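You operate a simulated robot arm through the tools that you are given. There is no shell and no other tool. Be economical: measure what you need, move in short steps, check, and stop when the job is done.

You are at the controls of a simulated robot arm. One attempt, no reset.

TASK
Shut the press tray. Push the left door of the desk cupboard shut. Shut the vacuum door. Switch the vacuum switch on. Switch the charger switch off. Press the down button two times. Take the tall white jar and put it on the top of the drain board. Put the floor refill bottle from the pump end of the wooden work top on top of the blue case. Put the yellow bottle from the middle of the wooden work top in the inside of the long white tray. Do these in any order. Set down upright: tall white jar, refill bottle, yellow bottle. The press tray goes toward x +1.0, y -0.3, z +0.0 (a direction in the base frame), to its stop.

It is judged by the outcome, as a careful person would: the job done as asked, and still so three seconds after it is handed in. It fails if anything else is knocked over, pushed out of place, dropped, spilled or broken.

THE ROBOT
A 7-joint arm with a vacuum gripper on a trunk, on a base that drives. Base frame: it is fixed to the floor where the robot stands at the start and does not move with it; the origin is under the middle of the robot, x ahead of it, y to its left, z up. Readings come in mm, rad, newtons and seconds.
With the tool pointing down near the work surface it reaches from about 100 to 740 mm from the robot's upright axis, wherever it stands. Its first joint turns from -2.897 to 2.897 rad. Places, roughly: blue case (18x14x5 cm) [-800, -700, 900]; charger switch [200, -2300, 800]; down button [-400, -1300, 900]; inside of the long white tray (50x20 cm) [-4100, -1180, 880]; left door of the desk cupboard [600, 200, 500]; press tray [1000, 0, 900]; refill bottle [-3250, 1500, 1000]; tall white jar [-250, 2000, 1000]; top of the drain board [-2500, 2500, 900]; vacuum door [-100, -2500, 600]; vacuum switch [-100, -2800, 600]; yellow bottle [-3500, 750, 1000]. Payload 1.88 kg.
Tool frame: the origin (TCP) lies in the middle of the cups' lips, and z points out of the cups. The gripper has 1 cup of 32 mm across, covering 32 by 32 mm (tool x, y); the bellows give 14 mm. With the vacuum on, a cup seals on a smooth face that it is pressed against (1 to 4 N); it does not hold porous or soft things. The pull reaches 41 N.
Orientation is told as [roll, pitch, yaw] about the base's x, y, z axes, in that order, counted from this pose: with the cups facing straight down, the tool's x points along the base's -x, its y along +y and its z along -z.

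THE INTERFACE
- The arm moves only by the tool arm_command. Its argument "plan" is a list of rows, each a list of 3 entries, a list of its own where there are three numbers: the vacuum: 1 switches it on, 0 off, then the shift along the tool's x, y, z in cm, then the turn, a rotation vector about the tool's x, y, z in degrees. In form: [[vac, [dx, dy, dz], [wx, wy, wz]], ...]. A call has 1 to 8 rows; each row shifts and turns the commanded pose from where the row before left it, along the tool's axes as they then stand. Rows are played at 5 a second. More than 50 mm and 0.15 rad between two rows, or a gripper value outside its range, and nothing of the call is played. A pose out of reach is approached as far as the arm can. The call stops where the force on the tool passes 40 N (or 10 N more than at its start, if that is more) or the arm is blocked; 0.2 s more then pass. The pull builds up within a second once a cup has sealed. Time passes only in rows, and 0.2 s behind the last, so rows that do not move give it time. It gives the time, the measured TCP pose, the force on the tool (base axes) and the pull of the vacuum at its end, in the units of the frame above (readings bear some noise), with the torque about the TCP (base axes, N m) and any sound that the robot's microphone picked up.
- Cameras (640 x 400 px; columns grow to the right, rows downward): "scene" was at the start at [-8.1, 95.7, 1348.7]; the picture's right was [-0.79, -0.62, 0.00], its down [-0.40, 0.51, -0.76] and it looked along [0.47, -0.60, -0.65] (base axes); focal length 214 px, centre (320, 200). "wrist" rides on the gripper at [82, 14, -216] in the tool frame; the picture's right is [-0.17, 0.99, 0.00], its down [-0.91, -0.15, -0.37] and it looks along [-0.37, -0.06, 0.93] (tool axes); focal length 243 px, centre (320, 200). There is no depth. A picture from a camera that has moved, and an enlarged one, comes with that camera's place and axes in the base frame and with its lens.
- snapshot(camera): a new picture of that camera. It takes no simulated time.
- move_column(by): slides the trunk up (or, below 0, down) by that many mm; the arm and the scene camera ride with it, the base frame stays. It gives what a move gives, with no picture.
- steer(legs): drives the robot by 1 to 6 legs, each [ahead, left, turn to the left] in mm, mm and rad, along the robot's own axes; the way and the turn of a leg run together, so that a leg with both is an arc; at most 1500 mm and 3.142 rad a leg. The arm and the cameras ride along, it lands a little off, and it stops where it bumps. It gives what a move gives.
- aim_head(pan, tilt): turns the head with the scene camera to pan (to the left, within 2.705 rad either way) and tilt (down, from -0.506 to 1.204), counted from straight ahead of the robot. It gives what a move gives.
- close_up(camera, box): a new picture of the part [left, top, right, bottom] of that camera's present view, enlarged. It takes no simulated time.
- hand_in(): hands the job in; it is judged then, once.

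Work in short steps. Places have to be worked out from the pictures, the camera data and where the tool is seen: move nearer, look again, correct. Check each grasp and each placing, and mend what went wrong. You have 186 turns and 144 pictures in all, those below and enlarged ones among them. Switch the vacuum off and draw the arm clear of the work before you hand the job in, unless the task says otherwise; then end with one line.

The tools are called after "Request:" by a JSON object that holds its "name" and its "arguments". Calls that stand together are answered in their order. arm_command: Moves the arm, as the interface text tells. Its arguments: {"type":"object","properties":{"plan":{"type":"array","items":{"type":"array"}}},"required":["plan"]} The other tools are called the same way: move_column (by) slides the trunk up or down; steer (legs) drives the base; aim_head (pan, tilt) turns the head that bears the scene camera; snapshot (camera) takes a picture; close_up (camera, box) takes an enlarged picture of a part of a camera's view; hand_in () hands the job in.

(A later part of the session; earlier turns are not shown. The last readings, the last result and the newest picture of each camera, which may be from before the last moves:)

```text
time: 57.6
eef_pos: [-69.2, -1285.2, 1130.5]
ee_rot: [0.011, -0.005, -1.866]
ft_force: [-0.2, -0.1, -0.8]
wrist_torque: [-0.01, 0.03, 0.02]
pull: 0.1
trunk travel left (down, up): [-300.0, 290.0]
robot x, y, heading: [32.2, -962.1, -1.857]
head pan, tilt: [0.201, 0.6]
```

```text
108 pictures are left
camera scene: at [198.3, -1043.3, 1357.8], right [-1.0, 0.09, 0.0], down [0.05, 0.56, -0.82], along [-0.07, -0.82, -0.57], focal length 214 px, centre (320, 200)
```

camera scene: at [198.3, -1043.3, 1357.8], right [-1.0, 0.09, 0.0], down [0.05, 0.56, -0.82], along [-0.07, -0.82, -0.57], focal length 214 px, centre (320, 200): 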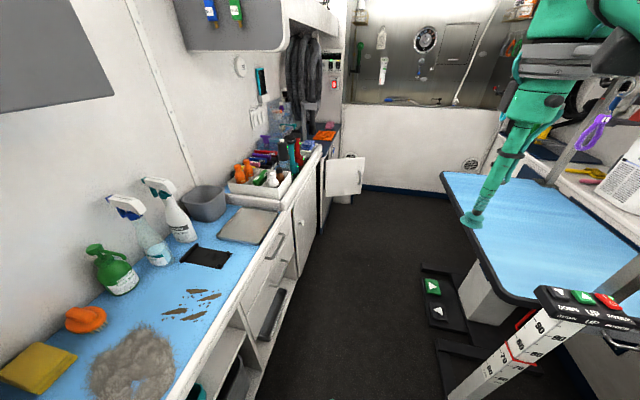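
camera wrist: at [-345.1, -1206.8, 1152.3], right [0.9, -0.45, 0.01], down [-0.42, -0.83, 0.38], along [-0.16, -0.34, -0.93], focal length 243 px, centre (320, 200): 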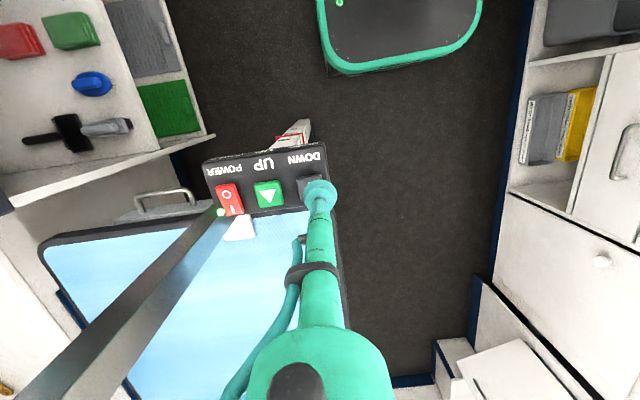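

The way ahead is open. I drive past the post to within reach of the vacuum cabinet and look.

Request:
{"name": "steer", "arguments": {"legs": [[0, 30, 0], [600, 0, 0]]}}

Request:
{"name": "aim_head", "arguments": {"pan": 0.35, "tilt": 0.55}}

Request:
{"name": "snapshot", "arguments": {"camera": "scene"}}

Request:
{"name": "snapshot", "arguments": {"camera": "wrist"}}

```text
time: 61.5
eef_pos: [-210.3, -1876.3, 1131.4]
ee_rot: [0.01, -0.004, -1.862]
ft_force: [0.1, -0.7, -0.3]
wrist_torque: [0.0, -0.03, -0.01]
pull: 0.1
trunk travel left (down, up): [-300.0, 290.0]
robot x, y, heading: [-106.6, -1556.7, -1.854]
head pan, tilt: [0.201, 0.6]
```

```text
time: 62.2
eef_pos: [-210.3, -1876.0, 1132.2]
ee_rot: [0.01, -0.005, -1.862]
ft_force: [0.2, 0.1, 0.2]
wrist_torque: [-0.02, 0.01, -0.01]
pull: 0.1
trunk travel left (down, up): [-300.0, 290.0]
robot x, y, heading: [-107.6, -1553.1, -1.852]
head pan, tilt: [0.351, 0.55]
```

```text
107 pictures are left
camera scene: at [69.6, -1634.2, 1362.3], right [-1.0, -0.07, 0.0], down [-0.03, 0.52, -0.85], along [0.06, -0.85, -0.52], focal length 214 px, centre (320, 200)
```

scene: 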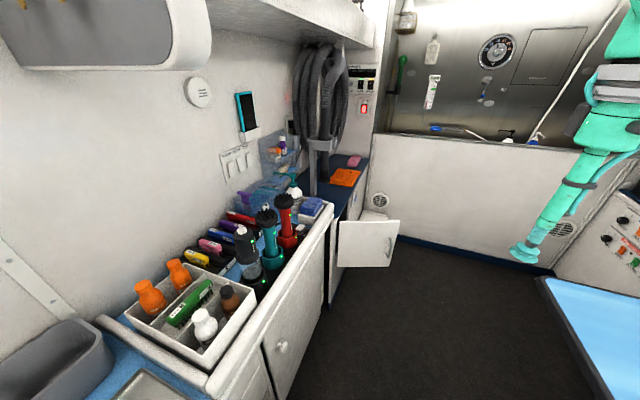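

```text
106 pictures are left
camera wrist: at [-175.3, -1800.1, 1346.5], right [0.9, -0.44, 0.01], down [-0.41, -0.83, 0.38], along [-0.16, -0.34, -0.93], focal length 243 px, centre (320, 200)
```

wrist: 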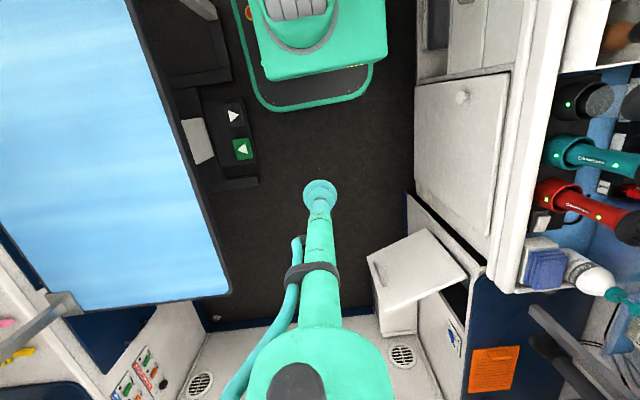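

Zooming in on the vacuum door, switch and charger area.

Request:
{"name": "close_up", "arguments": {"camera": "scene", "box": [290, 60, 450, 280]}}

Request:
{"name": "close_up", "arguments": {"camera": "wrist", "box": [350, 170, 640, 400]}}

Request:
{"name": "close_up", "arguments": {"camera": "scene", "box": [180, 80, 340, 220]}}

```text
1.82 times, centred on (370, 170) of scene
camera zoom: at [69.6, -1634.2, 1362.3], right [-1.0, -0.07, 0.0], down [-0.03, 0.52, -0.85], along [0.06, -0.85, -0.52], focal length 390 px, centre (229, 254)
```

zoom: 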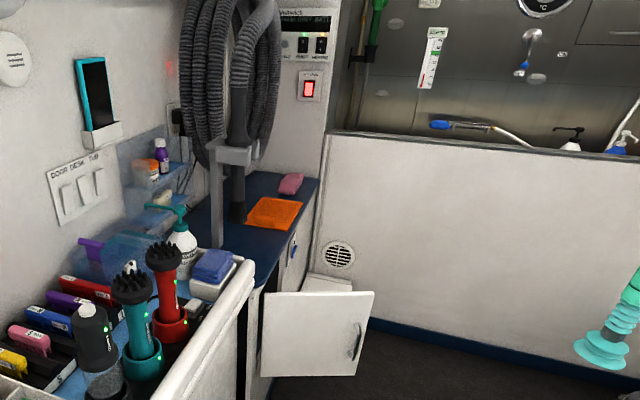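

```text
1.74 times, centred on (495, 285) of wrist
camera zoom: at [-175.3, -1800.1, 1346.5], right [0.9, -0.44, 0.01], down [-0.41, -0.83, 0.38], along [-0.16, -0.34, -0.93], focal length 422 px, centre (16, 52)
```

zoom: 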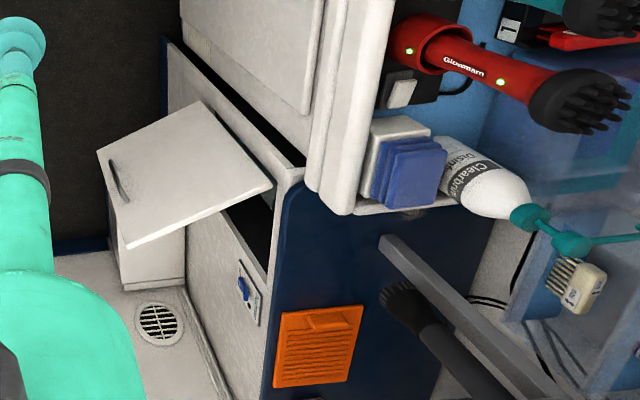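

```text
2.86 times, centred on (260, 150) of scene
camera zoom: at [69.6, -1634.2, 1362.3], right [-1.0, -0.07, 0.0], down [-0.03, 0.52, -0.85], along [0.06, -0.85, -0.52], focal length 613 px, centre (491, 343)
```

zoom: 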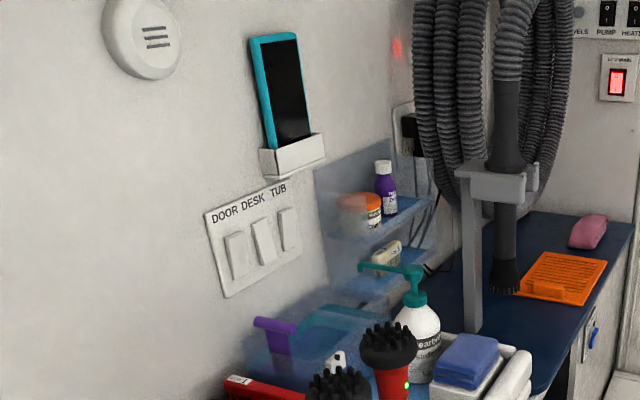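

I read it so: the vacuum door is hinged at its near end (~(31,-2520)) with its free end near (-277,-2547), top z≈690. The vacuum switch is on the cabinet front near (-73,-2832,660), and the charger switch is a white rocker near (200,-2290,~810). I drive nearer.

Request:
{"name": "steer", "arguments": {"legs": [[450, 0, 0]]}}

Request:
{"name": "aim_head", "arguments": {"pan": 0.9, "tilt": 0.75}}

Request:
{"name": "snapshot", "arguments": {"camera": "scene"}}

Request:
{"name": "snapshot", "arguments": {"camera": "wrist"}}

```text
time: 64.9
eef_pos: [-336.4, -2303.4, 1131.9]
ee_rot: [0.009, -0.006, -1.865]
ft_force: [0.3, 0.0, 0.3]
wrist_torque: [-0.01, -0.01, 0.01]
pull: 0.1
trunk travel left (down, up): [-300.0, 290.0]
robot x, y, heading: [-235.0, -1985.6, -1.859]
head pan, tilt: [0.351, 0.55]
```

```text
time: 65.9
eef_pos: [-335.6, -2302.6, 1132.5]
ee_rot: [0.01, -0.005, -1.865]
ft_force: [-1.2, 0.0, -0.1]
wrist_torque: [0.01, 0.0, 0.0]
pull: 0.1
trunk travel left (down, up): [-300.0, 290.0]
robot x, y, heading: [-234.7, -1985.1, -1.863]
head pan, tilt: [0.901, 0.75]
```

```text
102 pictures are left
camera scene: at [-14.1, -2040.8, 1345.0], right [-0.82, -0.58, 0.0], down [-0.39, 0.56, -0.73], along [0.42, -0.6, -0.68], focal length 214 px, centre (320, 200)
```

scene: 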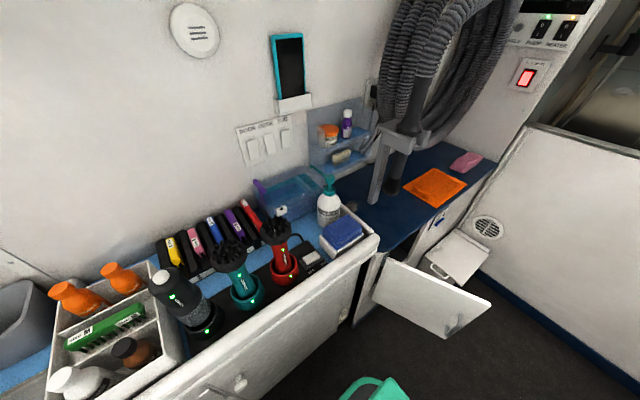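

```text
101 pictures are left
camera wrist: at [-301.3, -2228.0, 1346.5], right [0.9, -0.44, 0.01], down [-0.41, -0.83, 0.38], along [-0.16, -0.34, -0.93], focal length 243 px, centre (320, 200)
```

wrist: 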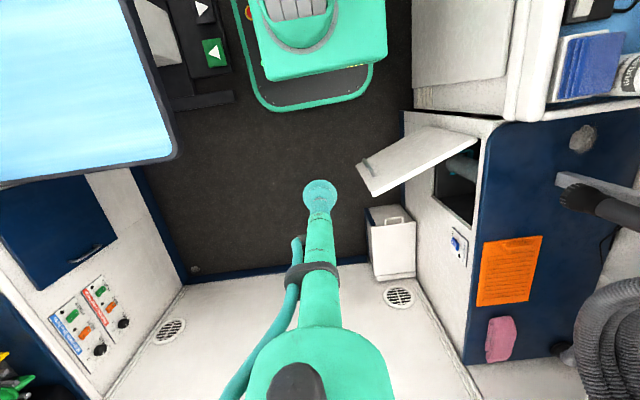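

Request:
{"name": "close_up", "arguments": {"camera": "wrist", "box": [340, 100, 540, 300]}}

Request:
{"name": "close_up", "arguments": {"camera": "scene", "box": [140, 200, 380, 350]}}

Request:
{"name": "close_up", "arguments": {"camera": "scene", "box": [350, 180, 510, 350]}}

```text
2.00 times, centred on (440, 200) of wrist
camera zoom: at [-301.3, -2228.0, 1346.5], right [0.9, -0.44, 0.01], down [-0.41, -0.83, 0.38], along [-0.16, -0.34, -0.93], focal length 485 px, centre (80, 200)
```

zoom: 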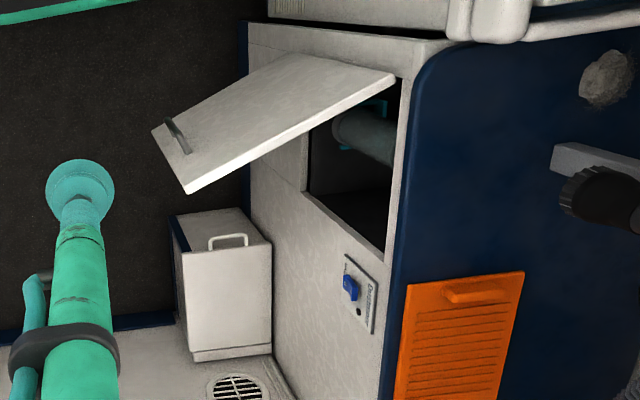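

```text
2.67 times, centred on (260, 275) of scene
camera zoom: at [-14.1, -2040.8, 1345.0], right [-0.82, -0.58, 0.0], down [-0.39, 0.56, -0.73], along [0.42, -0.6, -0.68], focal length 572 px, centre (480, 0)
```

zoom: 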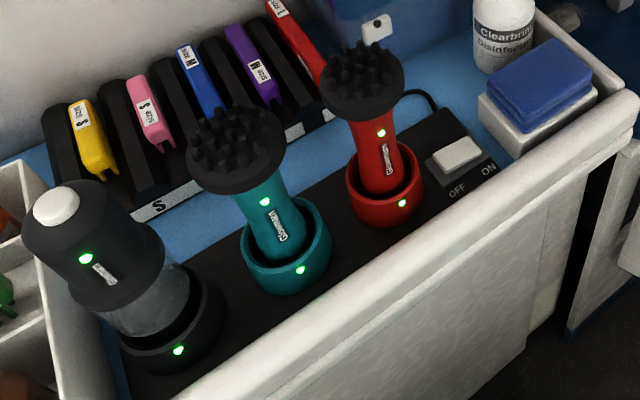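

```text
2.35 times, centred on (430, 265) of scene
camera zoom: at [-14.1, -2040.8, 1345.0], right [-0.82, -0.58, 0.0], down [-0.39, 0.56, -0.73], along [0.42, -0.6, -0.68], focal length 505 px, centre (61, 47)
```

zoom: 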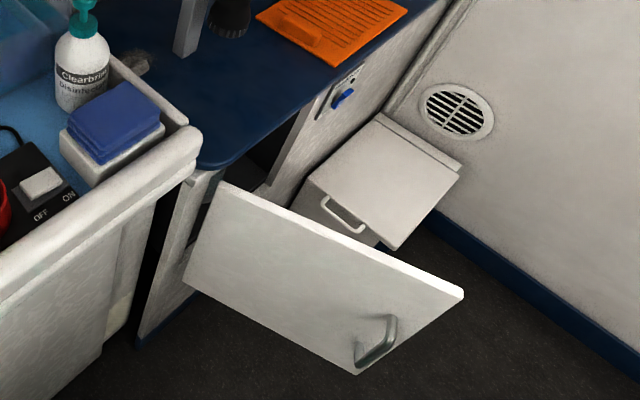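

The charger's rocker is marked OFF (end toward the red tool) and ON (end toward the sponges), near (212,-2312,789). I carry the tool over there at height.

Request:
{"name": "arm_command", "arguments": {"plan": [[0, [1.35, 4.8, 0], [0, 0, 0]], [0, [1.35, 4.8, 0], [0, 0, 0]], [0, [1.35, 4.8, 0], [0, 0, 0]], [0, [1.35, 4.8, 0], [0, 0, 0]], [0, [1.35, 4.8, 0], [0, 0, 0]], [0, [1.35, 4.8, 0], [0, 0, 0]], [0, [1.35, 4.8, 0], [0, 0, 0]], [0, [1.35, 4.8, 0], [0, 0, 0]]]}}

Request:
{"name": "arm_command", "arguments": {"plan": [[0, [1.3, 4.8, 0], [0, 0, 0]], [0, [1.3, 4.8, 0], [0, 0, 0]], [0, [1.3, 4.8, 0], [0, 0, 0]], [0, [0, 0, 4.8], [0, 0, 0]], [0, [0, 0, 4.8], [0, 0, 0]], [0, [0, 0, 4.8], [0, 0, 0]], [0, [0, 0, 0], [0, 0, 0]]]}}

Request:
{"name": "snapshot", "arguments": {"camera": "wrist"}}

Request:
{"name": "snapshot", "arguments": {"camera": "scene"}}

```text
time: 67.7
eef_pos: [63.9, -2311.0, 1133.8]
ee_rot: [0.008, -0.004, -1.865]
ft_force: [-0.7, -0.6, -0.7]
wrist_torque: [-0.04, -0.04, 0.0]
pull: 0.2
trunk travel left (down, up): [-300.0, 290.0]
robot x, y, heading: [-236.7, -1983.9, -1.858]
head pan, tilt: [0.901, 0.75]
```

```text
time: 69.3
eef_pos: [188.0, -2310.0, 971.9]
ee_rot: [0.009, -0.005, -1.865]
ft_force: [0.2, 0.3, 0.0]
wrist_torque: [0.01, 0.03, 0.04]
pull: 0.0
out of reach, approached as far as the arm can: row 2, 3
trunk travel left (down, up): [-300.0, 290.0]
robot x, y, heading: [-234.8, -1988.3, -1.856]
head pan, tilt: [0.901, 0.75]
```

```text
97 pictures are left
camera wrist: at [222.7, -2233.3, 1186.2], right [0.9, -0.44, 0.01], down [-0.41, -0.83, 0.38], along [-0.16, -0.34, -0.93], focal length 243 px, centre (320, 200)
```

wrist: 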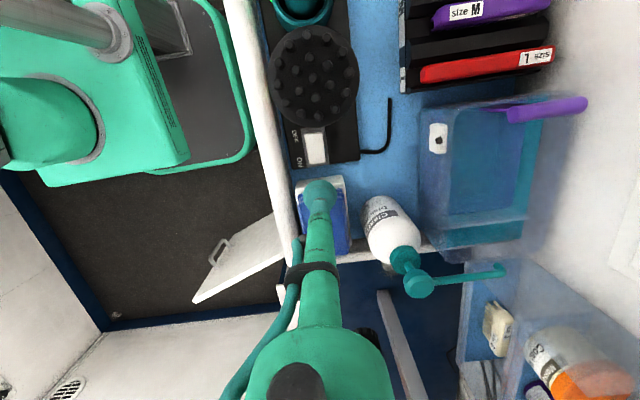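

```text
96 pictures are left
camera scene: at [-14.0, -2040.7, 1345.0], right [-0.82, -0.58, 0.0], down [-0.39, 0.56, -0.73], along [0.42, -0.6, -0.68], focal length 214 px, centre (320, 200)
```

scene: 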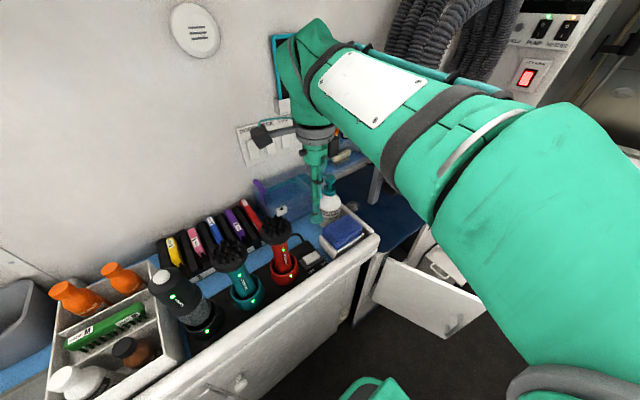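

Request:
{"name": "close_up", "arguments": {"camera": "wrist", "box": [260, 100, 388, 180]}}

Request:
{"name": "close_up", "arguments": {"camera": "scene", "box": [264, 215, 360, 275]}}

```text
5.00 times, centred on (324, 140) of wrist
camera zoom: at [222.7, -2233.3, 1186.2], right [0.9, -0.44, 0.01], down [-0.41, -0.83, 0.38], along [-0.16, -0.34, -0.93], focal length 1213 px, centre (300, 500)
```

zoom: 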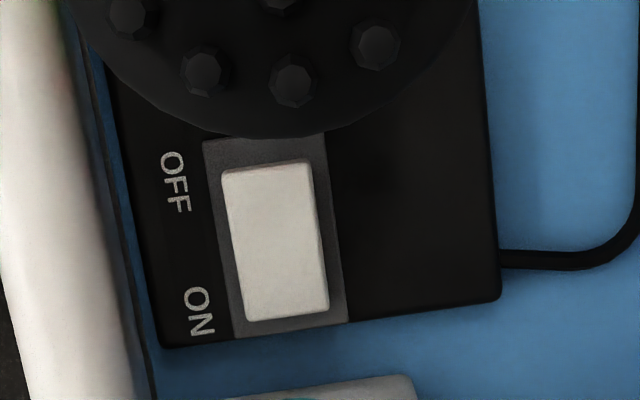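

```text
6.67 times, centred on (312, 245) of scene
camera zoom: at [-14.0, -2040.7, 1345.0], right [-0.82, -0.58, 0.0], down [-0.39, 0.56, -0.73], along [0.42, -0.6, -0.68], focal length 1430 px, centre (373, -100)
```

zoom: 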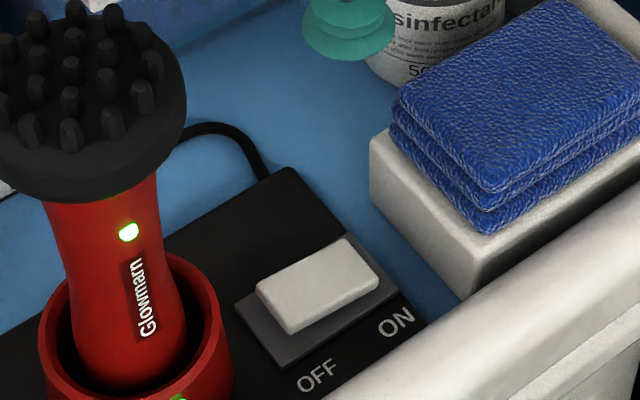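

The OFF end is raised near (195,-2274,843), close beside the scrubber's head. I move above the OFF half in a small step and check clearance.

Request:
{"name": "arm_command", "arguments": {"plan": [[0, [0, 0, -3], [0, 0, 0]], [0, [3.2, -0.4, 0], [0, 0, 0]], [0, [0, 0, 4], [0, 0, 0]], [0, [0, 0, 4], [0, 0, 0]], [0, [0, 0, 3], [0, 0, 0]], [0, [0, 0, 0], [0, 0, 0]]]}}

Request:
{"name": "close_up", "arguments": {"camera": "wrist", "box": [240, 100, 400, 220]}}

Request:
{"name": "close_up", "arguments": {"camera": "scene", "box": [264, 195, 360, 275]}}

```text
time: 70.7
eef_pos: [193.1, -2278.3, 890.3]
ee_rot: [0.009, -0.007, -1.865]
ft_force: [-1.0, -1.1, -0.1]
wrist_torque: [-0.02, 0.06, -0.01]
pull: 0.0
trunk travel left (down, up): [-300.0, 290.0]
robot x, y, heading: [-233.9, -1981.8, -1.859]
head pan, tilt: [0.901, 0.75]
```

```text
3.33 times, centred on (320, 160) of wrist
camera zoom: at [229.6, -2202.5, 1105.6], right [0.9, -0.44, 0.01], down [-0.41, -0.83, 0.38], along [-0.16, -0.34, -0.93], focal length 809 px, centre (320, 333)
```

zoom: 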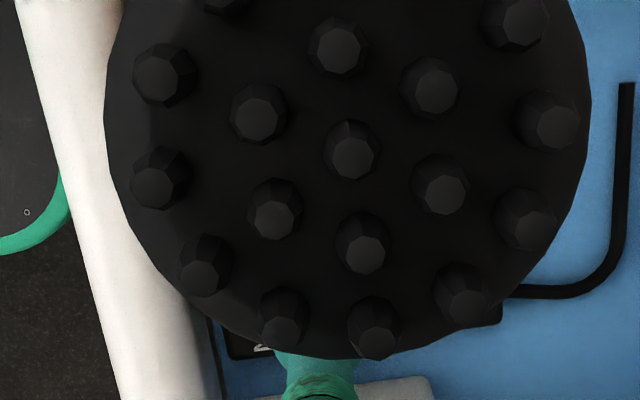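

```text
5.00 times, centred on (312, 235) of scene
camera zoom: at [-14.0, -2040.7, 1344.9], right [-0.82, -0.58, 0.0], down [-0.39, 0.56, -0.73], along [0.42, -0.6, -0.68], focal length 1072 px, centre (360, 25)
```

zoom: 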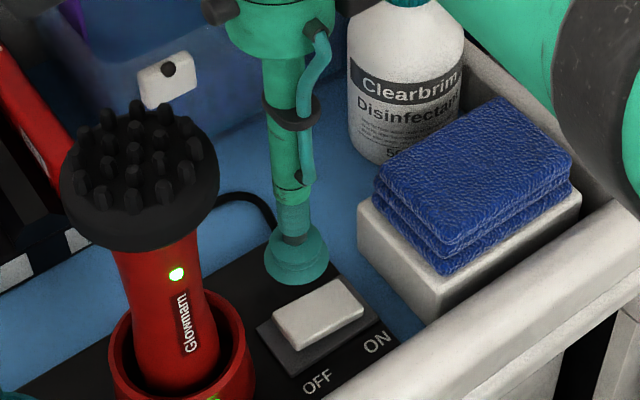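

Clearance is good and the cup lines up over the OFF half. I press down gently.

Request:
{"name": "arm_command", "arguments": {"plan": [[0, [0, 0, 2.5], [0, 0, 0]], [0, [0, 0, 1.5], [0, 0, 0]], [0, [0, 0, 0.6], [0, 0, 0]], [0, [0, 0, 0.5], [0, 0, 0]]]}}

Request:
{"name": "close_up", "arguments": {"camera": "scene", "box": [264, 195, 360, 275]}}

```text
time: 71.7
eef_pos: [194.8, -2278.1, 838.9]
ee_rot: [0.01, -0.005, -1.863]
ft_force: [0.5, 0.6, 0.6]
wrist_torque: [0.01, 0.02, 0.01]
pull: 0.0
trunk travel left (down, up): [-300.0, 290.0]
robot x, y, heading: [-237.0, -1982.1, -1.857]
head pan, tilt: [0.901, 0.75]
```

```text
5.00 times, centred on (312, 235) of scene
camera zoom: at [-14.0, -2040.7, 1344.9], right [-0.82, -0.58, 0.0], down [-0.39, 0.56, -0.73], along [0.42, -0.6, -0.68], focal length 1072 px, centre (360, 25)
```

zoom: 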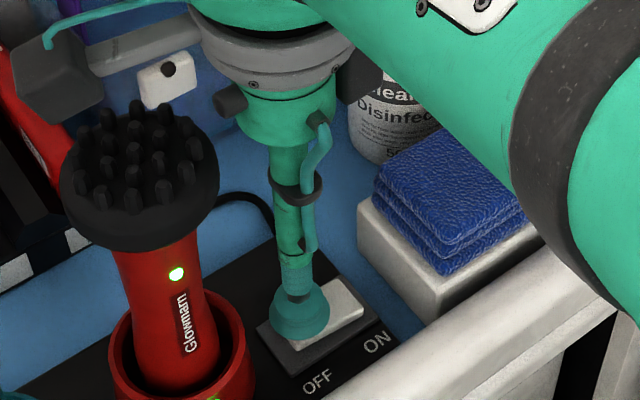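

The cup sits on the OFF half. A little further, listening.

Request:
{"name": "arm_command", "arguments": {"plan": [[0, [0, 0, 0.5], [0, 0, 0]], [0, [0, 0, 0.5], [0, 0, 0]], [0, [0, 0, 0.4], [0, 0, 0]]]}}

```text
time: 72.5
eef_pos: [195.7, -2278.4, 825.1]
ee_rot: [0.01, -0.005, -1.864]
ft_force: [2.0, 0.2, 2.7]
wrist_torque: [0.0, -0.01, 0.01]
pull: 0.1
trunk travel left (down, up): [-300.0, 290.0]
robot x, y, heading: [-234.6, -1981.3, -1.857]
head pan, tilt: [0.901, 0.75]
```

Request:
{"name": "arm_command", "arguments": {"plan": [[0, [0, 0, 0.4], [0, 0, 0]], [0, [0, 0, 0.4], [0, 0, 0]]]}}

Request:
{"name": "close_up", "arguments": {"camera": "scene", "box": [264, 195, 360, 275]}}

```text
time: 73.1
eef_pos: [195.3, -2278.2, 818.6]
ee_rot: [0.011, -0.004, -1.862]
ft_force: [3.0, 2.5, 5.4]
wrist_torque: [-0.03, 0.09, -0.03]
pull: 0.1
trunk travel left (down, up): [-300.0, 290.0]
robot x, y, heading: [-230.7, -1981.6, -1.854]
head pan, tilt: [0.901, 0.75]
```

```text
5.00 times, centred on (312, 235) of scene
camera zoom: at [-14.1, -2040.4, 1345.0], right [-0.82, -0.58, 0.0], down [-0.39, 0.56, -0.73], along [0.42, -0.6, -0.68], focal length 1072 px, centre (360, 25)
```

zoom: 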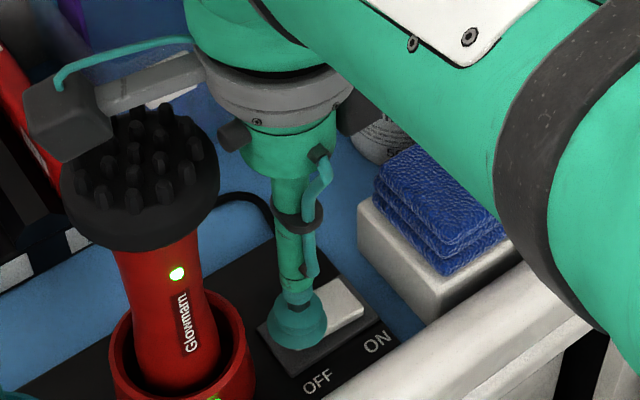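

The wrist camera hangs just over the scrubber's head, which is risky. I lift and turn the tool so the camera is over the aisle before pressing further.

Request:
{"name": "arm_command", "arguments": {"plan": [[0, [0, 0, -4.9], [0, 0, 0]], [0, [0, 0, -4.9], [0, 0, 0]], [0, [0, 0, -4], [0, 0, 0]], [0, [0, 0, 0], [0, 0, -8.3]], [0, [0, 0, 0], [0, 0, -8.3]], [0, [0, 0, 0], [0, 0, -8.3]], [0, [0, 0, 0], [0, 0, -8.3]], [0, [0, 0, 0], [0, 0, -8.3]]]}}

Request:
{"name": "close_up", "arguments": {"camera": "scene", "box": [264, 195, 360, 275]}}

Request:
{"name": "arm_command", "arguments": {"plan": [[0, [0, 0, 0], [0, 0, -8.3]], [0, [0, 0, 0], [0, 0, -8.3]], [0, [0, 0, 0], [0, 0, -8.3]], [0, [0, 0, 0], [0, 0, -8.3]], [0, [0, 0, 0], [0, 0, -8.3]], [0, [0, 0, 0], [0, 0, 0]]]}}

Request:
{"name": "snapshot", "arguments": {"camera": "wrist"}}

```text
time: 74.9
eef_pos: [194.1, -2277.2, 956.6]
ee_rot: [0.003, -0.01, -1.136]
ft_force: [0.4, 0.5, 0.3]
wrist_torque: [0.0, 0.01, 0.0]
pull: 0.0
trunk travel left (down, up): [-300.0, 290.0]
robot x, y, heading: [-237.2, -1982.6, -1.857]
head pan, tilt: [0.901, 0.75]
```

```text
5.00 times, centred on (312, 235) of scene
camera zoom: at [-14.0, -2040.7, 1344.9], right [-0.82, -0.58, 0.0], down [-0.39, 0.56, -0.73], along [0.42, -0.6, -0.68], focal length 1072 px, centre (360, 25)
```

zoom: 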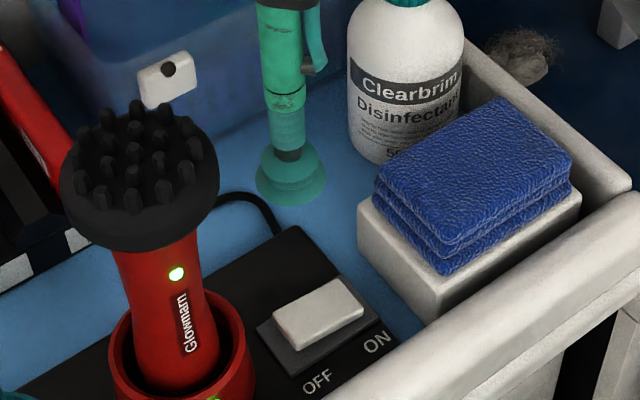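

```text
time: 76.3
eef_pos: [194.4, -2277.1, 955.5]
ee_rot: [-0.003, -0.009, -0.411]
ft_force: [-0.4, 0.3, 0.2]
wrist_torque: [0.01, -0.01, 0.01]
pull: 0.1
trunk travel left (down, up): [-300.0, 290.0]
robot x, y, heading: [-236.5, -1981.9, -1.856]
head pan, tilt: [0.901, 0.75]
```

```text
88 pictures are left
camera wrist: at [122.5, -2230.3, 1170.1], right [0.55, 0.84, 0.0], down [0.77, -0.51, 0.38], along [0.32, -0.21, -0.92], focal length 243 px, centre (320, 200)
```

wrist: 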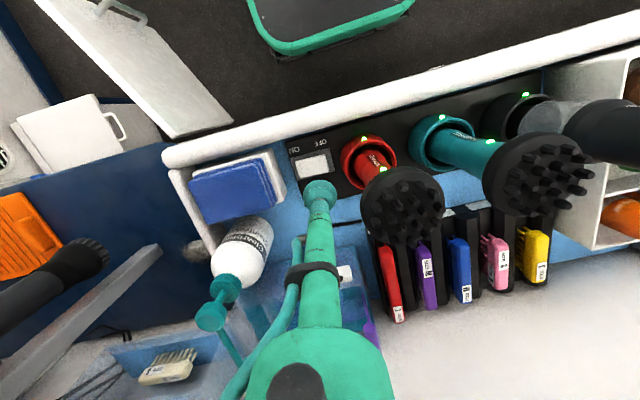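

Scrubber untouched, rocker not yet flipped. I shift about 7 mm toward the OFF end and press again, now with the camera clear.

Request:
{"name": "arm_command", "arguments": {"plan": [[0, [0.6, 0.3, 4.5], [0, 0, 0]], [0, [0, 0, 4.5], [0, 0, 0]], [0, [0, 0, 3.5], [0, 0, 0]], [0, [0, 0, 0.5], [0, 0, 0]], [0, [0, 0, 0.5], [0, 0, 0]], [0, [0, 0, 0.4], [0, 0, 0]]]}}

Request:
{"name": "close_up", "arguments": {"camera": "scene", "box": [264, 195, 360, 275]}}

```text
time: 77.7
eef_pos: [191.0, -2271.9, 816.7]
ee_rot: [-0.004, -0.007, -0.415]
ft_force: [-1.9, 2.7, 6.0]
wrist_torque: [-0.1, 0.0, 0.01]
pull: 0.0
trunk travel left (down, up): [-300.0, 290.0]
robot x, y, heading: [-231.9, -1978.7, -1.853]
head pan, tilt: [0.901, 0.75]
```

```text
5.00 times, centred on (312, 235) of scene
camera zoom: at [-14.3, -2040.3, 1345.1], right [-0.82, -0.58, 0.0], down [-0.39, 0.56, -0.73], along [0.42, -0.6, -0.68], focal length 1072 px, centre (360, 25)
```

zoom: 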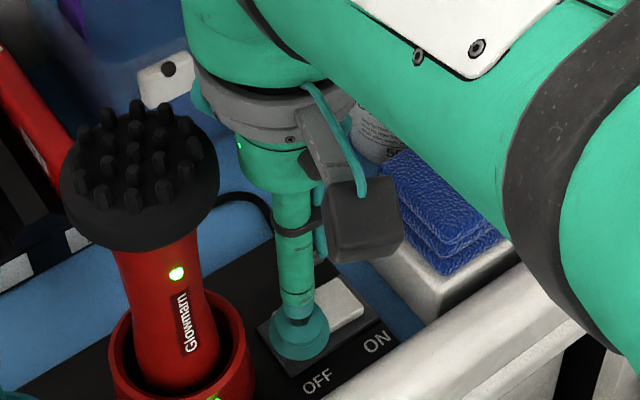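

Request:
{"name": "arm_command", "arguments": {"plan": [[0, [0, 0, 0.3], [0, 0, 0]], [0, [0, 0, 0.3], [0, 0, 0]]]}}

```text
time: 78.3
eef_pos: [191.7, -2269.5, 813.4]
ee_rot: [0.0, -0.012, -0.417]
ft_force: [-1.5, 17.8, 19.4]
wrist_torque: [-0.55, -0.06, 0.08]
pull: 0.1
trunk travel left (down, up): [-300.0, 290.0]
robot x, y, heading: [-234.5, -1984.4, -1.852]
head pan, tilt: [0.901, 0.75]
```

There is side force now, which suggests the surface already slopes toward OFF. I lift off and compare the rocker with the first zoom using the same box.

Request:
{"name": "arm_command", "arguments": {"plan": [[0, [0, 0, -4], [0, 0, 0]], [0, [0, 0, -4.9], [0, 0, 0]], [0, [0, 0, -4.9], [0, 0, 0]], [0, [0, 0, -2], [0, 0, 0]]]}}

Request:
{"name": "close_up", "arguments": {"camera": "scene", "box": [264, 215, 360, 275]}}

Request:
{"name": "close_up", "arguments": {"camera": "wrist", "box": [270, 130, 366, 190]}}

```text
time: 79.3
eef_pos: [190.0, -2272.2, 969.9]
ee_rot: [-0.003, -0.005, -0.414]
ft_force: [0.6, 0.4, 0.1]
wrist_torque: [-0.02, 0.04, 0.02]
pull: 0.1
trunk travel left (down, up): [-300.0, 290.0]
robot x, y, heading: [-233.8, -1985.1, -1.851]
head pan, tilt: [0.901, 0.75]
```

```text
6.67 times, centred on (312, 245) of scene
camera zoom: at [-14.0, -2040.8, 1344.9], right [-0.82, -0.58, 0.0], down [-0.39, 0.56, -0.73], along [0.42, -0.6, -0.68], focal length 1430 px, centre (373, -100)
```

zoom: 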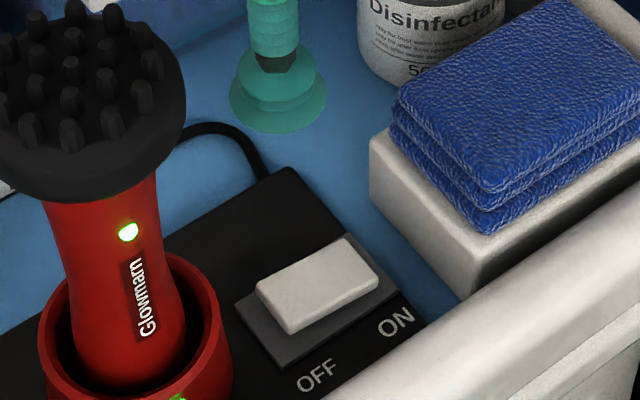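

```text
6.67 times, centred on (318, 160) of wrist
camera zoom: at [118.4, -2224.9, 1183.3], right [0.55, 0.84, 0.0], down [0.77, -0.51, 0.38], along [0.32, -0.21, -0.92], focal length 1618 px, centre (333, 467)
```

zoom: 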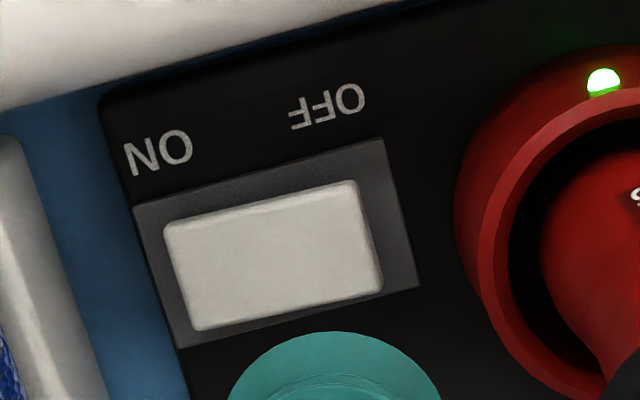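

The rocker is unchanged, with its centre at about (188.5,-2287.5) and its OFF end at y≈-2267; my last press was hanging over the end. I aim at 8 mm from the centre and press more firmly.

Request:
{"name": "arm_command", "arguments": {"plan": [[0, [-0.37, -0.71, 4.5], [0, 0, 0]], [0, [0, 0, 4.9], [0, 0, 0]], [0, [0, 0, 4.0], [0, 0, 0]], [0, [0, 0, 0.8], [0, 0, 0]], [0, [0, 0, 0.6], [0, 0, 0]], [0, [0, 0, 0.4], [0, 0, 0]]]}}

Request:
{"name": "arm_command", "arguments": {"plan": [[0, [0, 0, 0.3], [0, 0, 0]], [0, [0, 0, 0.2], [0, 0, 0]]]}}

```text
time: 80.7
eef_pos: [192.2, -2281.0, 817.8]
ee_rot: [-0.003, -0.01, -0.414]
ft_force: [2.8, 1.4, 5.5]
wrist_torque: [0.0, 0.07, 0.0]
pull: 0.2
trunk travel left (down, up): [-300.0, 290.0]
robot x, y, heading: [-234.7, -1985.1, -1.856]
head pan, tilt: [0.901, 0.75]
```

```text
time: 81.3
eef_pos: [192.1, -2280.6, 815.7]
ee_rot: [-0.004, -0.013, -0.414]
ft_force: [2.2, 10.3, 25.3]
wrist_torque: [-0.32, 0.03, 0.03]
pull: 0.1
trunk travel left (down, up): [-300.0, 290.0]
robot x, y, heading: [-233.1, -1982.6, -1.856]
head pan, tilt: [0.901, 0.75]
```

25 N and no flip. I lift a little and look at the rocker's tilt at the highest zoom.

Request:
{"name": "arm_command", "arguments": {"plan": [[0, [0, 0, -4], [0, 0, 0]], [0, [0, 0, -4.9], [0, 0, 0]], [0, [0, 0, -4.9], [0, 0, 0]], [0, [0, 0, -2], [0, 0, 0]]]}}

Request:
{"name": "close_up", "arguments": {"camera": "scene", "box": [294, 242, 334, 272]}}

```text
time: 82.3
eef_pos: [191.3, -2281.7, 971.0]
ee_rot: [-0.004, -0.01, -0.413]
ft_force: [-0.1, 0.4, 0.0]
wrist_torque: [-0.04, -0.01, 0.02]
pull: 0.0
trunk travel left (down, up): [-300.0, 290.0]
robot x, y, heading: [-238.6, -1982.7, -1.858]
head pan, tilt: [0.901, 0.75]
```

```text
13.33 times, centred on (314, 257) of scene
camera zoom: at [-14.1, -2040.7, 1344.9], right [-0.82, -0.58, 0.0], down [-0.39, 0.56, -0.73], along [0.42, -0.6, -0.68], focal length 2860 px, centre (400, -560)
```

zoom: 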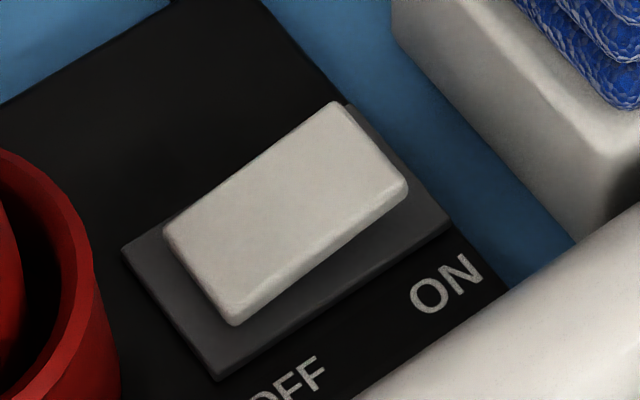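

The geometry suggests the OFF end is already low (ON end about 5 mm higher), so the first press probably flipped it. To be sure I press the ON half and see if it visibly flips, then flip it back.

Request:
{"name": "arm_command", "arguments": {"plan": [[0, [0, -1.5, 4.5], [0, 0, 0]], [0, [0, 0, 4.9], [0, 0, 0]], [0, [0, 0, 4.0], [0, 0, 0]], [0, [0, 0, 0.8], [0, 0, 0]], [0, [0, 0, 0.6], [0, 0, 0]], [0, [0, 0, 0.3], [0, 0, 0]]]}}

Request:
{"name": "arm_command", "arguments": {"plan": [[0, [0, 0, -4], [0, 0, 0]], [0, [0, 0, -4.9], [0, 0, 0]], [0, [0, 0, -4.9], [0, 0, 0]], [0, [0, 0, -2], [0, 0, 0]]]}}

Request:
{"name": "close_up", "arguments": {"camera": "scene", "box": [294, 242, 334, 272]}}

```text
time: 83.7
eef_pos: [185.5, -2295.9, 820.1]
ee_rot: [-0.004, -0.011, -0.414]
ft_force: [-0.8, -1.5, 6.0]
wrist_torque: [0.05, -0.01, 0.02]
pull: 0.1
trunk travel left (down, up): [-300.0, 290.0]
robot x, y, heading: [-236.5, -1979.8, -1.854]
head pan, tilt: [0.901, 0.75]
```

```text
time: 84.7
eef_pos: [183.6, -2292.9, 976.9]
ee_rot: [-0.004, -0.008, -0.414]
ft_force: [0.1, 0.4, -0.5]
wrist_torque: [0.02, 0.01, 0.0]
pull: 0.1
trunk travel left (down, up): [-300.0, 290.0]
robot x, y, heading: [-236.7, -1983.5, -1.857]
head pan, tilt: [0.901, 0.75]
```

```text
13.33 times, centred on (314, 257) of scene
camera zoom: at [-14.0, -2040.8, 1344.9], right [-0.82, -0.58, 0.0], down [-0.39, 0.56, -0.73], along [0.42, -0.6, -0.68], focal length 2860 px, centre (400, -560)
```

zoom: 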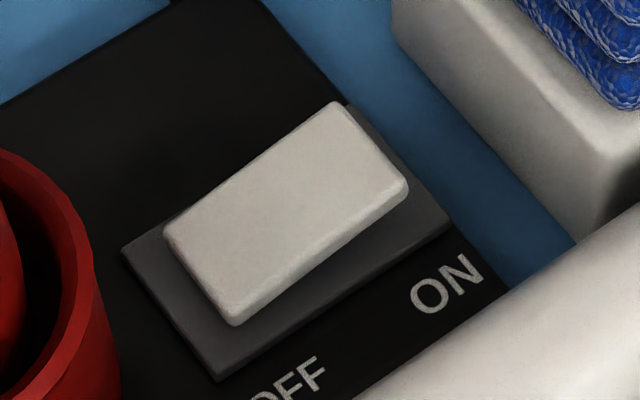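

No flip at 6 N. I try the ON half once more, a bit firmer.

Request:
{"name": "arm_command", "arguments": {"plan": [[0, [0.1, -0.3, 4.8], [0, 0, 0]], [0, [0, 0, 4.9], [0, 0, 0]], [0, [0, 0, 4.3], [0, 0, 0]], [0, [0, 0, 0.8], [0, 0, 0]], [0, [0, 0, 0.6], [0, 0, 0]], [0, [0, 0, 0.5], [0, 0, 0]]]}}

Request:
{"name": "arm_command", "arguments": {"plan": [[0, [0, 0, 0.3], [0, 0, 0]], [0, [0, 0, 0], [0, 0, 0]]]}}

Request:
{"name": "close_up", "arguments": {"camera": "scene", "box": [264, 215, 360, 275]}}

```text
time: 86.1
eef_pos: [182.5, -2298.7, 818.1]
ee_rot: [-0.004, -0.011, -0.415]
ft_force: [0.2, -1.8, 6.2]
wrist_torque: [0.09, -0.07, 0.02]
pull: 0.1
trunk travel left (down, up): [-300.0, 290.0]
robot x, y, heading: [-237.0, -1981.0, -1.855]
head pan, tilt: [0.901, 0.75]
```

```text
time: 86.7
eef_pos: [182.3, -2298.6, 814.4]
ee_rot: [-0.003, -0.009, -0.414]
ft_force: [-1.8, -5.1, 10.2]
wrist_torque: [0.12, -0.08, 0.01]
pull: 0.1
trunk travel left (down, up): [-300.0, 290.0]
robot x, y, heading: [-235.4, -1982.3, -1.859]
head pan, tilt: [0.901, 0.75]
```

```text
6.67 times, centred on (312, 245) of scene
camera zoom: at [-14.6, -2040.8, 1345.1], right [-0.82, -0.58, 0.0], down [-0.39, 0.56, -0.73], along [0.42, -0.6, -0.68], focal length 1430 px, centre (373, -100)
```

zoom: 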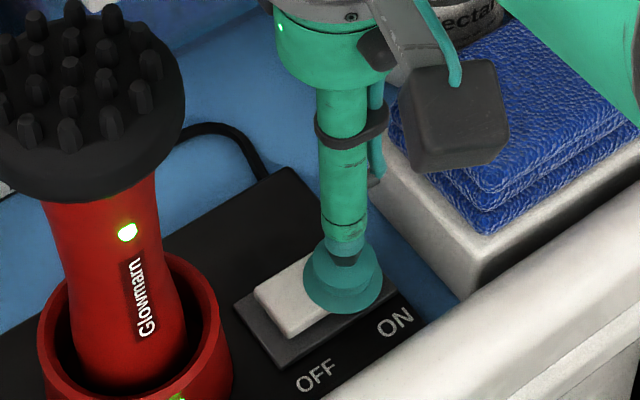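

Request:
{"name": "arm_command", "arguments": {"plan": [[0, [0, 0, 0.2], [0, 0, 0]], [0, [0, 0, 0], [0, 0, 0]], [0, [0, 0, -4.9], [0, 0, 0]], [0, [0, 0, -4.9], [0, 0, 0]], [0, [0, 0, -4.9], [0, 0, 0]], [0, [0, 0, -2], [0, 0, 0]]]}}

Request:
{"name": "close_up", "arguments": {"camera": "scene", "box": [294, 242, 334, 272]}}

```text
time: 88.1
eef_pos: [182.1, -2293.9, 979.9]
ee_rot: [-0.004, -0.006, -0.415]
ft_force: [-0.1, 0.3, 0.6]
wrist_torque: [0.03, 0.0, 0.01]
pull: 0.1
trunk travel left (down, up): [-300.0, 290.0]
robot x, y, heading: [-232.1, -1980.6, -1.856]
head pan, tilt: [0.901, 0.75]
```

```text
13.33 times, centred on (314, 257) of scene
camera zoom: at [-14.0, -2040.7, 1344.9], right [-0.82, -0.58, 0.0], down [-0.39, 0.56, -0.73], along [0.42, -0.6, -0.68], focal length 2860 px, centre (400, -560)
```

zoom: 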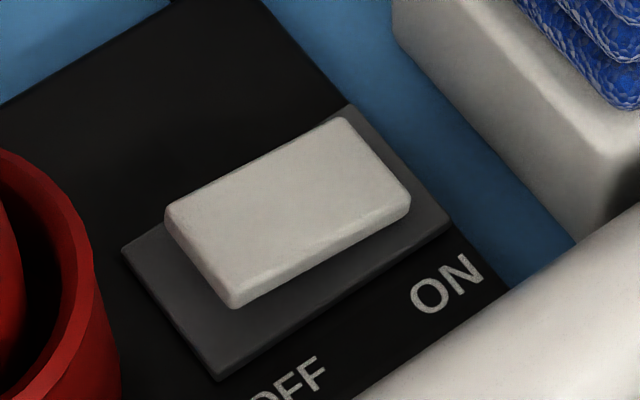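

It did flip to ON this time (OFF end raised), so the state before was OFF. Now I flip it back by pressing the OFF half and confirm.

Request:
{"name": "arm_command", "arguments": {"plan": [[0, [-0.15, 1.95, 4.5], [0, 0, 0]], [0, [0, 0, 4.9], [0, 0, 0]], [0, [0, 0, 4.3], [0, 0, 0]], [0, [0, 0, 1.2], [0, 0, 0]], [0, [0, 0, 0.8], [0, 0, 0]], [0, [0, 0, 0.4], [0, 0, 0]], [0, [0, 0, 0.3], [0, 0, 0]], [0, [0, 0, 0.3], [0, 0, 0]]]}}

Request:
{"name": "arm_command", "arguments": {"plan": [[0, [0, 0, -4], [0, 0, 0]], [0, [0, 0, -4.9], [0, 0, 0]], [0, [0, 0, -4.9], [0, 0, 0]], [0, [0, 0, -3], [0, 0, 0]]]}}

Request:
{"name": "close_up", "arguments": {"camera": "scene", "box": [294, 242, 334, 272]}}

```text
time: 89.9
eef_pos: [191.7, -2279.4, 816.4]
ee_rot: [-0.004, -0.012, -0.416]
ft_force: [0.1, 7.4, 17.3]
wrist_torque: [-0.29, 0.02, 0.02]
pull: 0.1
trunk travel left (down, up): [-300.0, 290.0]
robot x, y, heading: [-237.1, -1984.4, -1.856]
head pan, tilt: [0.901, 0.75]
```

```text
time: 90.9
eef_pos: [192.4, -2278.5, 981.3]
ee_rot: [-0.003, -0.006, -0.414]
ft_force: [0.1, 0.0, -0.2]
wrist_torque: [0.02, 0.0, 0.0]
pull: 0.1
trunk travel left (down, up): [-300.0, 290.0]
robot x, y, heading: [-240.9, -1985.1, -1.86]
head pan, tilt: [0.901, 0.75]
```

```text
13.33 times, centred on (314, 257) of scene
camera zoom: at [-14.0, -2040.8, 1344.9], right [-0.82, -0.58, 0.0], down [-0.39, 0.56, -0.73], along [0.42, -0.6, -0.68], focal length 2860 px, centre (400, -560)
```

zoom: 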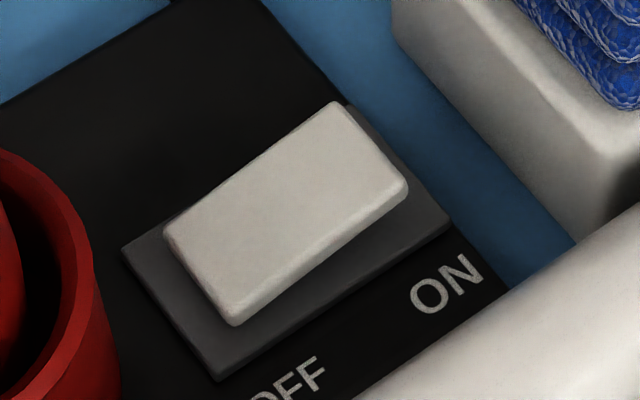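

Charger is OFF. Now the vacuum door: I bring the tool out over the aisle to just on the robot's side of the door, and lower the trunk so the arm works low more easily.

Request:
{"name": "arm_command", "arguments": {"plan": [[0, [3.4, -3.65, 0], [0, 0, 0]], [0, [3.4, -3.65, 0], [0, 0, 0]], [0, [3.4, -3.65, 0], [0, 0, 0]], [0, [3.4, -3.65, 0], [0, 0, 0]], [0, [3.4, -3.65, 0], [0, 0, 0]], [0, [3.4, -3.65, 0], [0, 0, 0]], [0, [3.4, -3.65, 0], [0, 0, 0]], [0, [3.4, -3.65, 0], [0, 0, 0]]]}}

Request:
{"name": "move_column", "arguments": {"by": -150}}

Request:
{"name": "snapshot", "arguments": {"camera": "wrist"}}

Request:
{"name": "snapshot", "arguments": {"camera": "scene"}}

```text
time: 92.7
eef_pos: [-174.9, -2437.7, 979.1]
ee_rot: [-0.004, -0.009, -0.414]
ft_force: [-1.3, 0.6, -0.6]
wrist_torque: [-0.02, 0.0, 0.01]
pull: 0.2
trunk travel left (down, up): [-300.0, 290.0]
robot x, y, heading: [-234.6, -1985.3, -1.856]
head pan, tilt: [0.901, 0.75]
```

```text
time: 94.4
eef_pos: [-174.4, -2438.8, 830.5]
ee_rot: [-0.004, -0.007, -0.416]
ft_force: [0.5, 0.4, 0.7]
wrist_torque: [0.02, 0.02, -0.01]
pull: 0.1
trunk travel left (down, up): [-150.0, 440.0]
robot x, y, heading: [-234.5, -1984.8, -1.855]
head pan, tilt: [0.901, 0.75]
```

```text
79 pictures are left
camera wrist: at [-246.6, -2390.7, 1043.6], right [0.55, 0.84, 0.0], down [0.77, -0.51, 0.38], along [0.32, -0.21, -0.92], focal length 243 px, centre (320, 200)
```

wrist: 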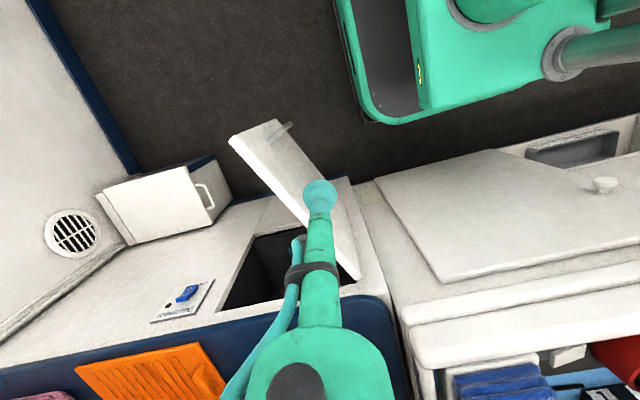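

```text
78 pictures are left
camera scene: at [-14.1, -2040.7, 1195.0], right [-0.82, -0.58, 0.0], down [-0.39, 0.56, -0.73], along [0.42, -0.6, -0.68], focal length 214 px, centre (320, 200)
```

scene: 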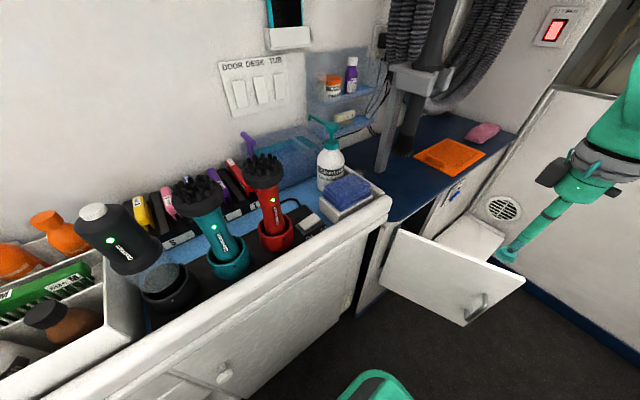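

The tool hangs about 75 mm on the near side of the door. I drive 90 mm forward for reach, shift the tool back by as much, and lower it beside the door.

Request:
{"name": "steer", "arguments": {"legs": [[90, 0, 0]]}}

Request:
{"name": "arm_command", "arguments": {"plan": [[0, [0.54, 4.45, 0], [0, 0, 0]], [0, [0.54, 4.45, 0], [0, 0, 0]], [0, [0, 0, 4.8], [0, 0, 0]], [0, [0, 0, 4.8], [0, 0, 0]], [0, [0, 0, 4.8], [0, 0, 0]], [0, [0, 0, 4.8], [0, 0, 0]], [0, [0, 0, 1.5], [0, 0, 0]], [0, [0, 0, 0], [0, 0, 0]]]}}

Request:
{"name": "snapshot", "arguments": {"camera": "wrist"}}

```text
time: 95.5
eef_pos: [-199.4, -2524.9, 829.4]
ee_rot: [-0.003, -0.01, -0.414]
ft_force: [0.5, -0.5, 0.7]
wrist_torque: [-0.04, -0.03, -0.02]
pull: 0.0
trunk travel left (down, up): [-150.0, 440.0]
robot x, y, heading: [-260.2, -2063.3, -1.854]
head pan, tilt: [0.901, 0.75]
```

```text
time: 97.3
eef_pos: [-172.8, -2440.9, 622.4]
ee_rot: [-0.003, -0.009, -0.415]
ft_force: [-0.5, 0.0, 0.8]
wrist_torque: [0.0, 0.0, 0.03]
pull: 0.1
trunk travel left (down, up): [-150.0, 440.0]
robot x, y, heading: [-262.8, -2070.1, -1.858]
head pan, tilt: [0.901, 0.75]
```

```text
77 pictures are left
camera wrist: at [-244.0, -2392.9, 836.1], right [0.55, 0.84, 0.0], down [0.77, -0.51, 0.38], along [0.32, -0.21, -0.92], focal length 243 px, centre (320, 200)
```

wrist: 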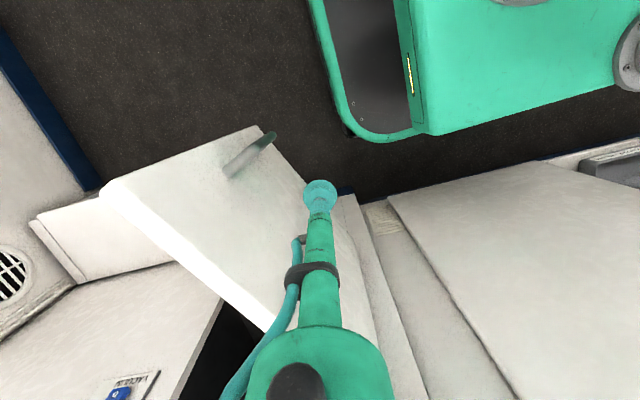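

Tool is beside the door, clear of its handle. I sweep the door shut along its arc.

Request:
{"name": "arm_command", "arguments": {"plan": [[0, [-0.85, -2.68, 0], [0, 0, 0]], [0, [-0.85, -2.68, 0], [0, 0, 0]], [0, [-2.06, -3.08, 0], [0, 0, 0]], [0, [-2.06, -3.08, 0], [0, 0, 0]], [0, [-2.15, -1.79, 0], [0, 0, 0]], [0, [-2.15, -1.79, 0], [0, 0, 0]], [0, [-2.6, -1.1, 0], [0, 0, 0]], [0, [-2.6, -1.1, 0], [0, 0, 0]]]}}

Request:
{"name": "snapshot", "arguments": {"camera": "wrist"}}

```text
time: 99.1
eef_pos: [-103.3, -2660.9, 624.5]
ee_rot: [-0.004, -0.01, -0.413]
ft_force: [-0.2, -0.8, 0.1]
wrist_torque: [0.02, 0.01, -0.01]
pull: 0.0
trunk travel left (down, up): [-150.0, 440.0]
robot x, y, heading: [-258.8, -2066.0, -1.86]
head pan, tilt: [0.901, 0.75]
```

```text
76 pictures are left
camera wrist: at [-174.5, -2612.8, 838.4], right [0.55, 0.84, 0.0], down [0.77, -0.51, 0.38], along [0.32, -0.21, -0.92], focal length 243 px, centre (320, 200)
```

wrist: 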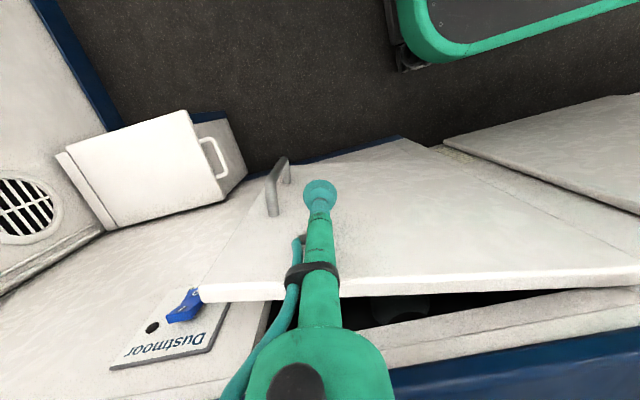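

Nearly there. I continue to the closed position, pushing square to the cabinet front.

Request:
{"name": "arm_command", "arguments": {"plan": [[0, [-2.5, -0.7, 0], [0, 0, 0]], [0, [-2.2, -0.3, 0], [0, 0, 0]], [0, [-1.5, 0.1, 0], [0, 0, 0]], [0, [-1.0, 0.1, 0], [0, 0, 0]], [0, [-1.0, 0.1, 0], [0, 0, 0]], [0, [-1.0, 0.1, 0], [0, 0, 0]]]}}

Request:
{"name": "snapshot", "arguments": {"camera": "wrist"}}

```text
time: 100.1
eef_pos: [-52.0, -2690.8, 621.7]
ee_rot: [0.002, 0.005, -0.422]
ft_force: [-8.2, 5.8, 2.0]
wrist_torque: [-0.03, -0.09, 0.0]
pull: 0.1
trunk travel left (down, up): [-150.0, 440.0]
robot x, y, heading: [-262.0, -2070.1, -1.858]
head pan, tilt: [0.901, 0.75]
stopped in row 4: the force on the tool passed its limit at 50 N (the readings are from after the stop); the commanded pose is now the measured one
```

```text
75 pictures are left
camera wrist: at [-120.3, -2646.6, 836.5], right [0.56, 0.83, 0.0], down [0.77, -0.52, 0.37], along [0.31, -0.21, -0.93], focal length 243 px, centre (320, 200)
```

wrist: 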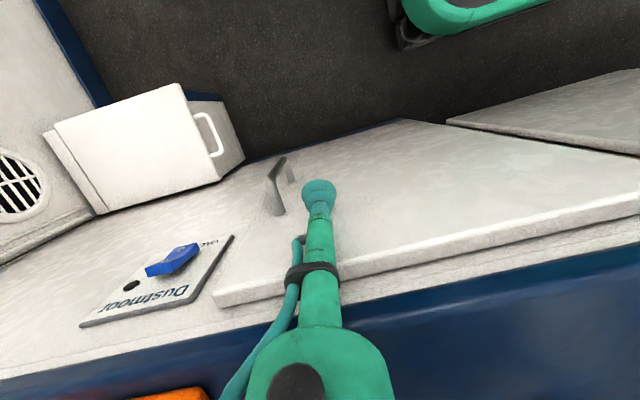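

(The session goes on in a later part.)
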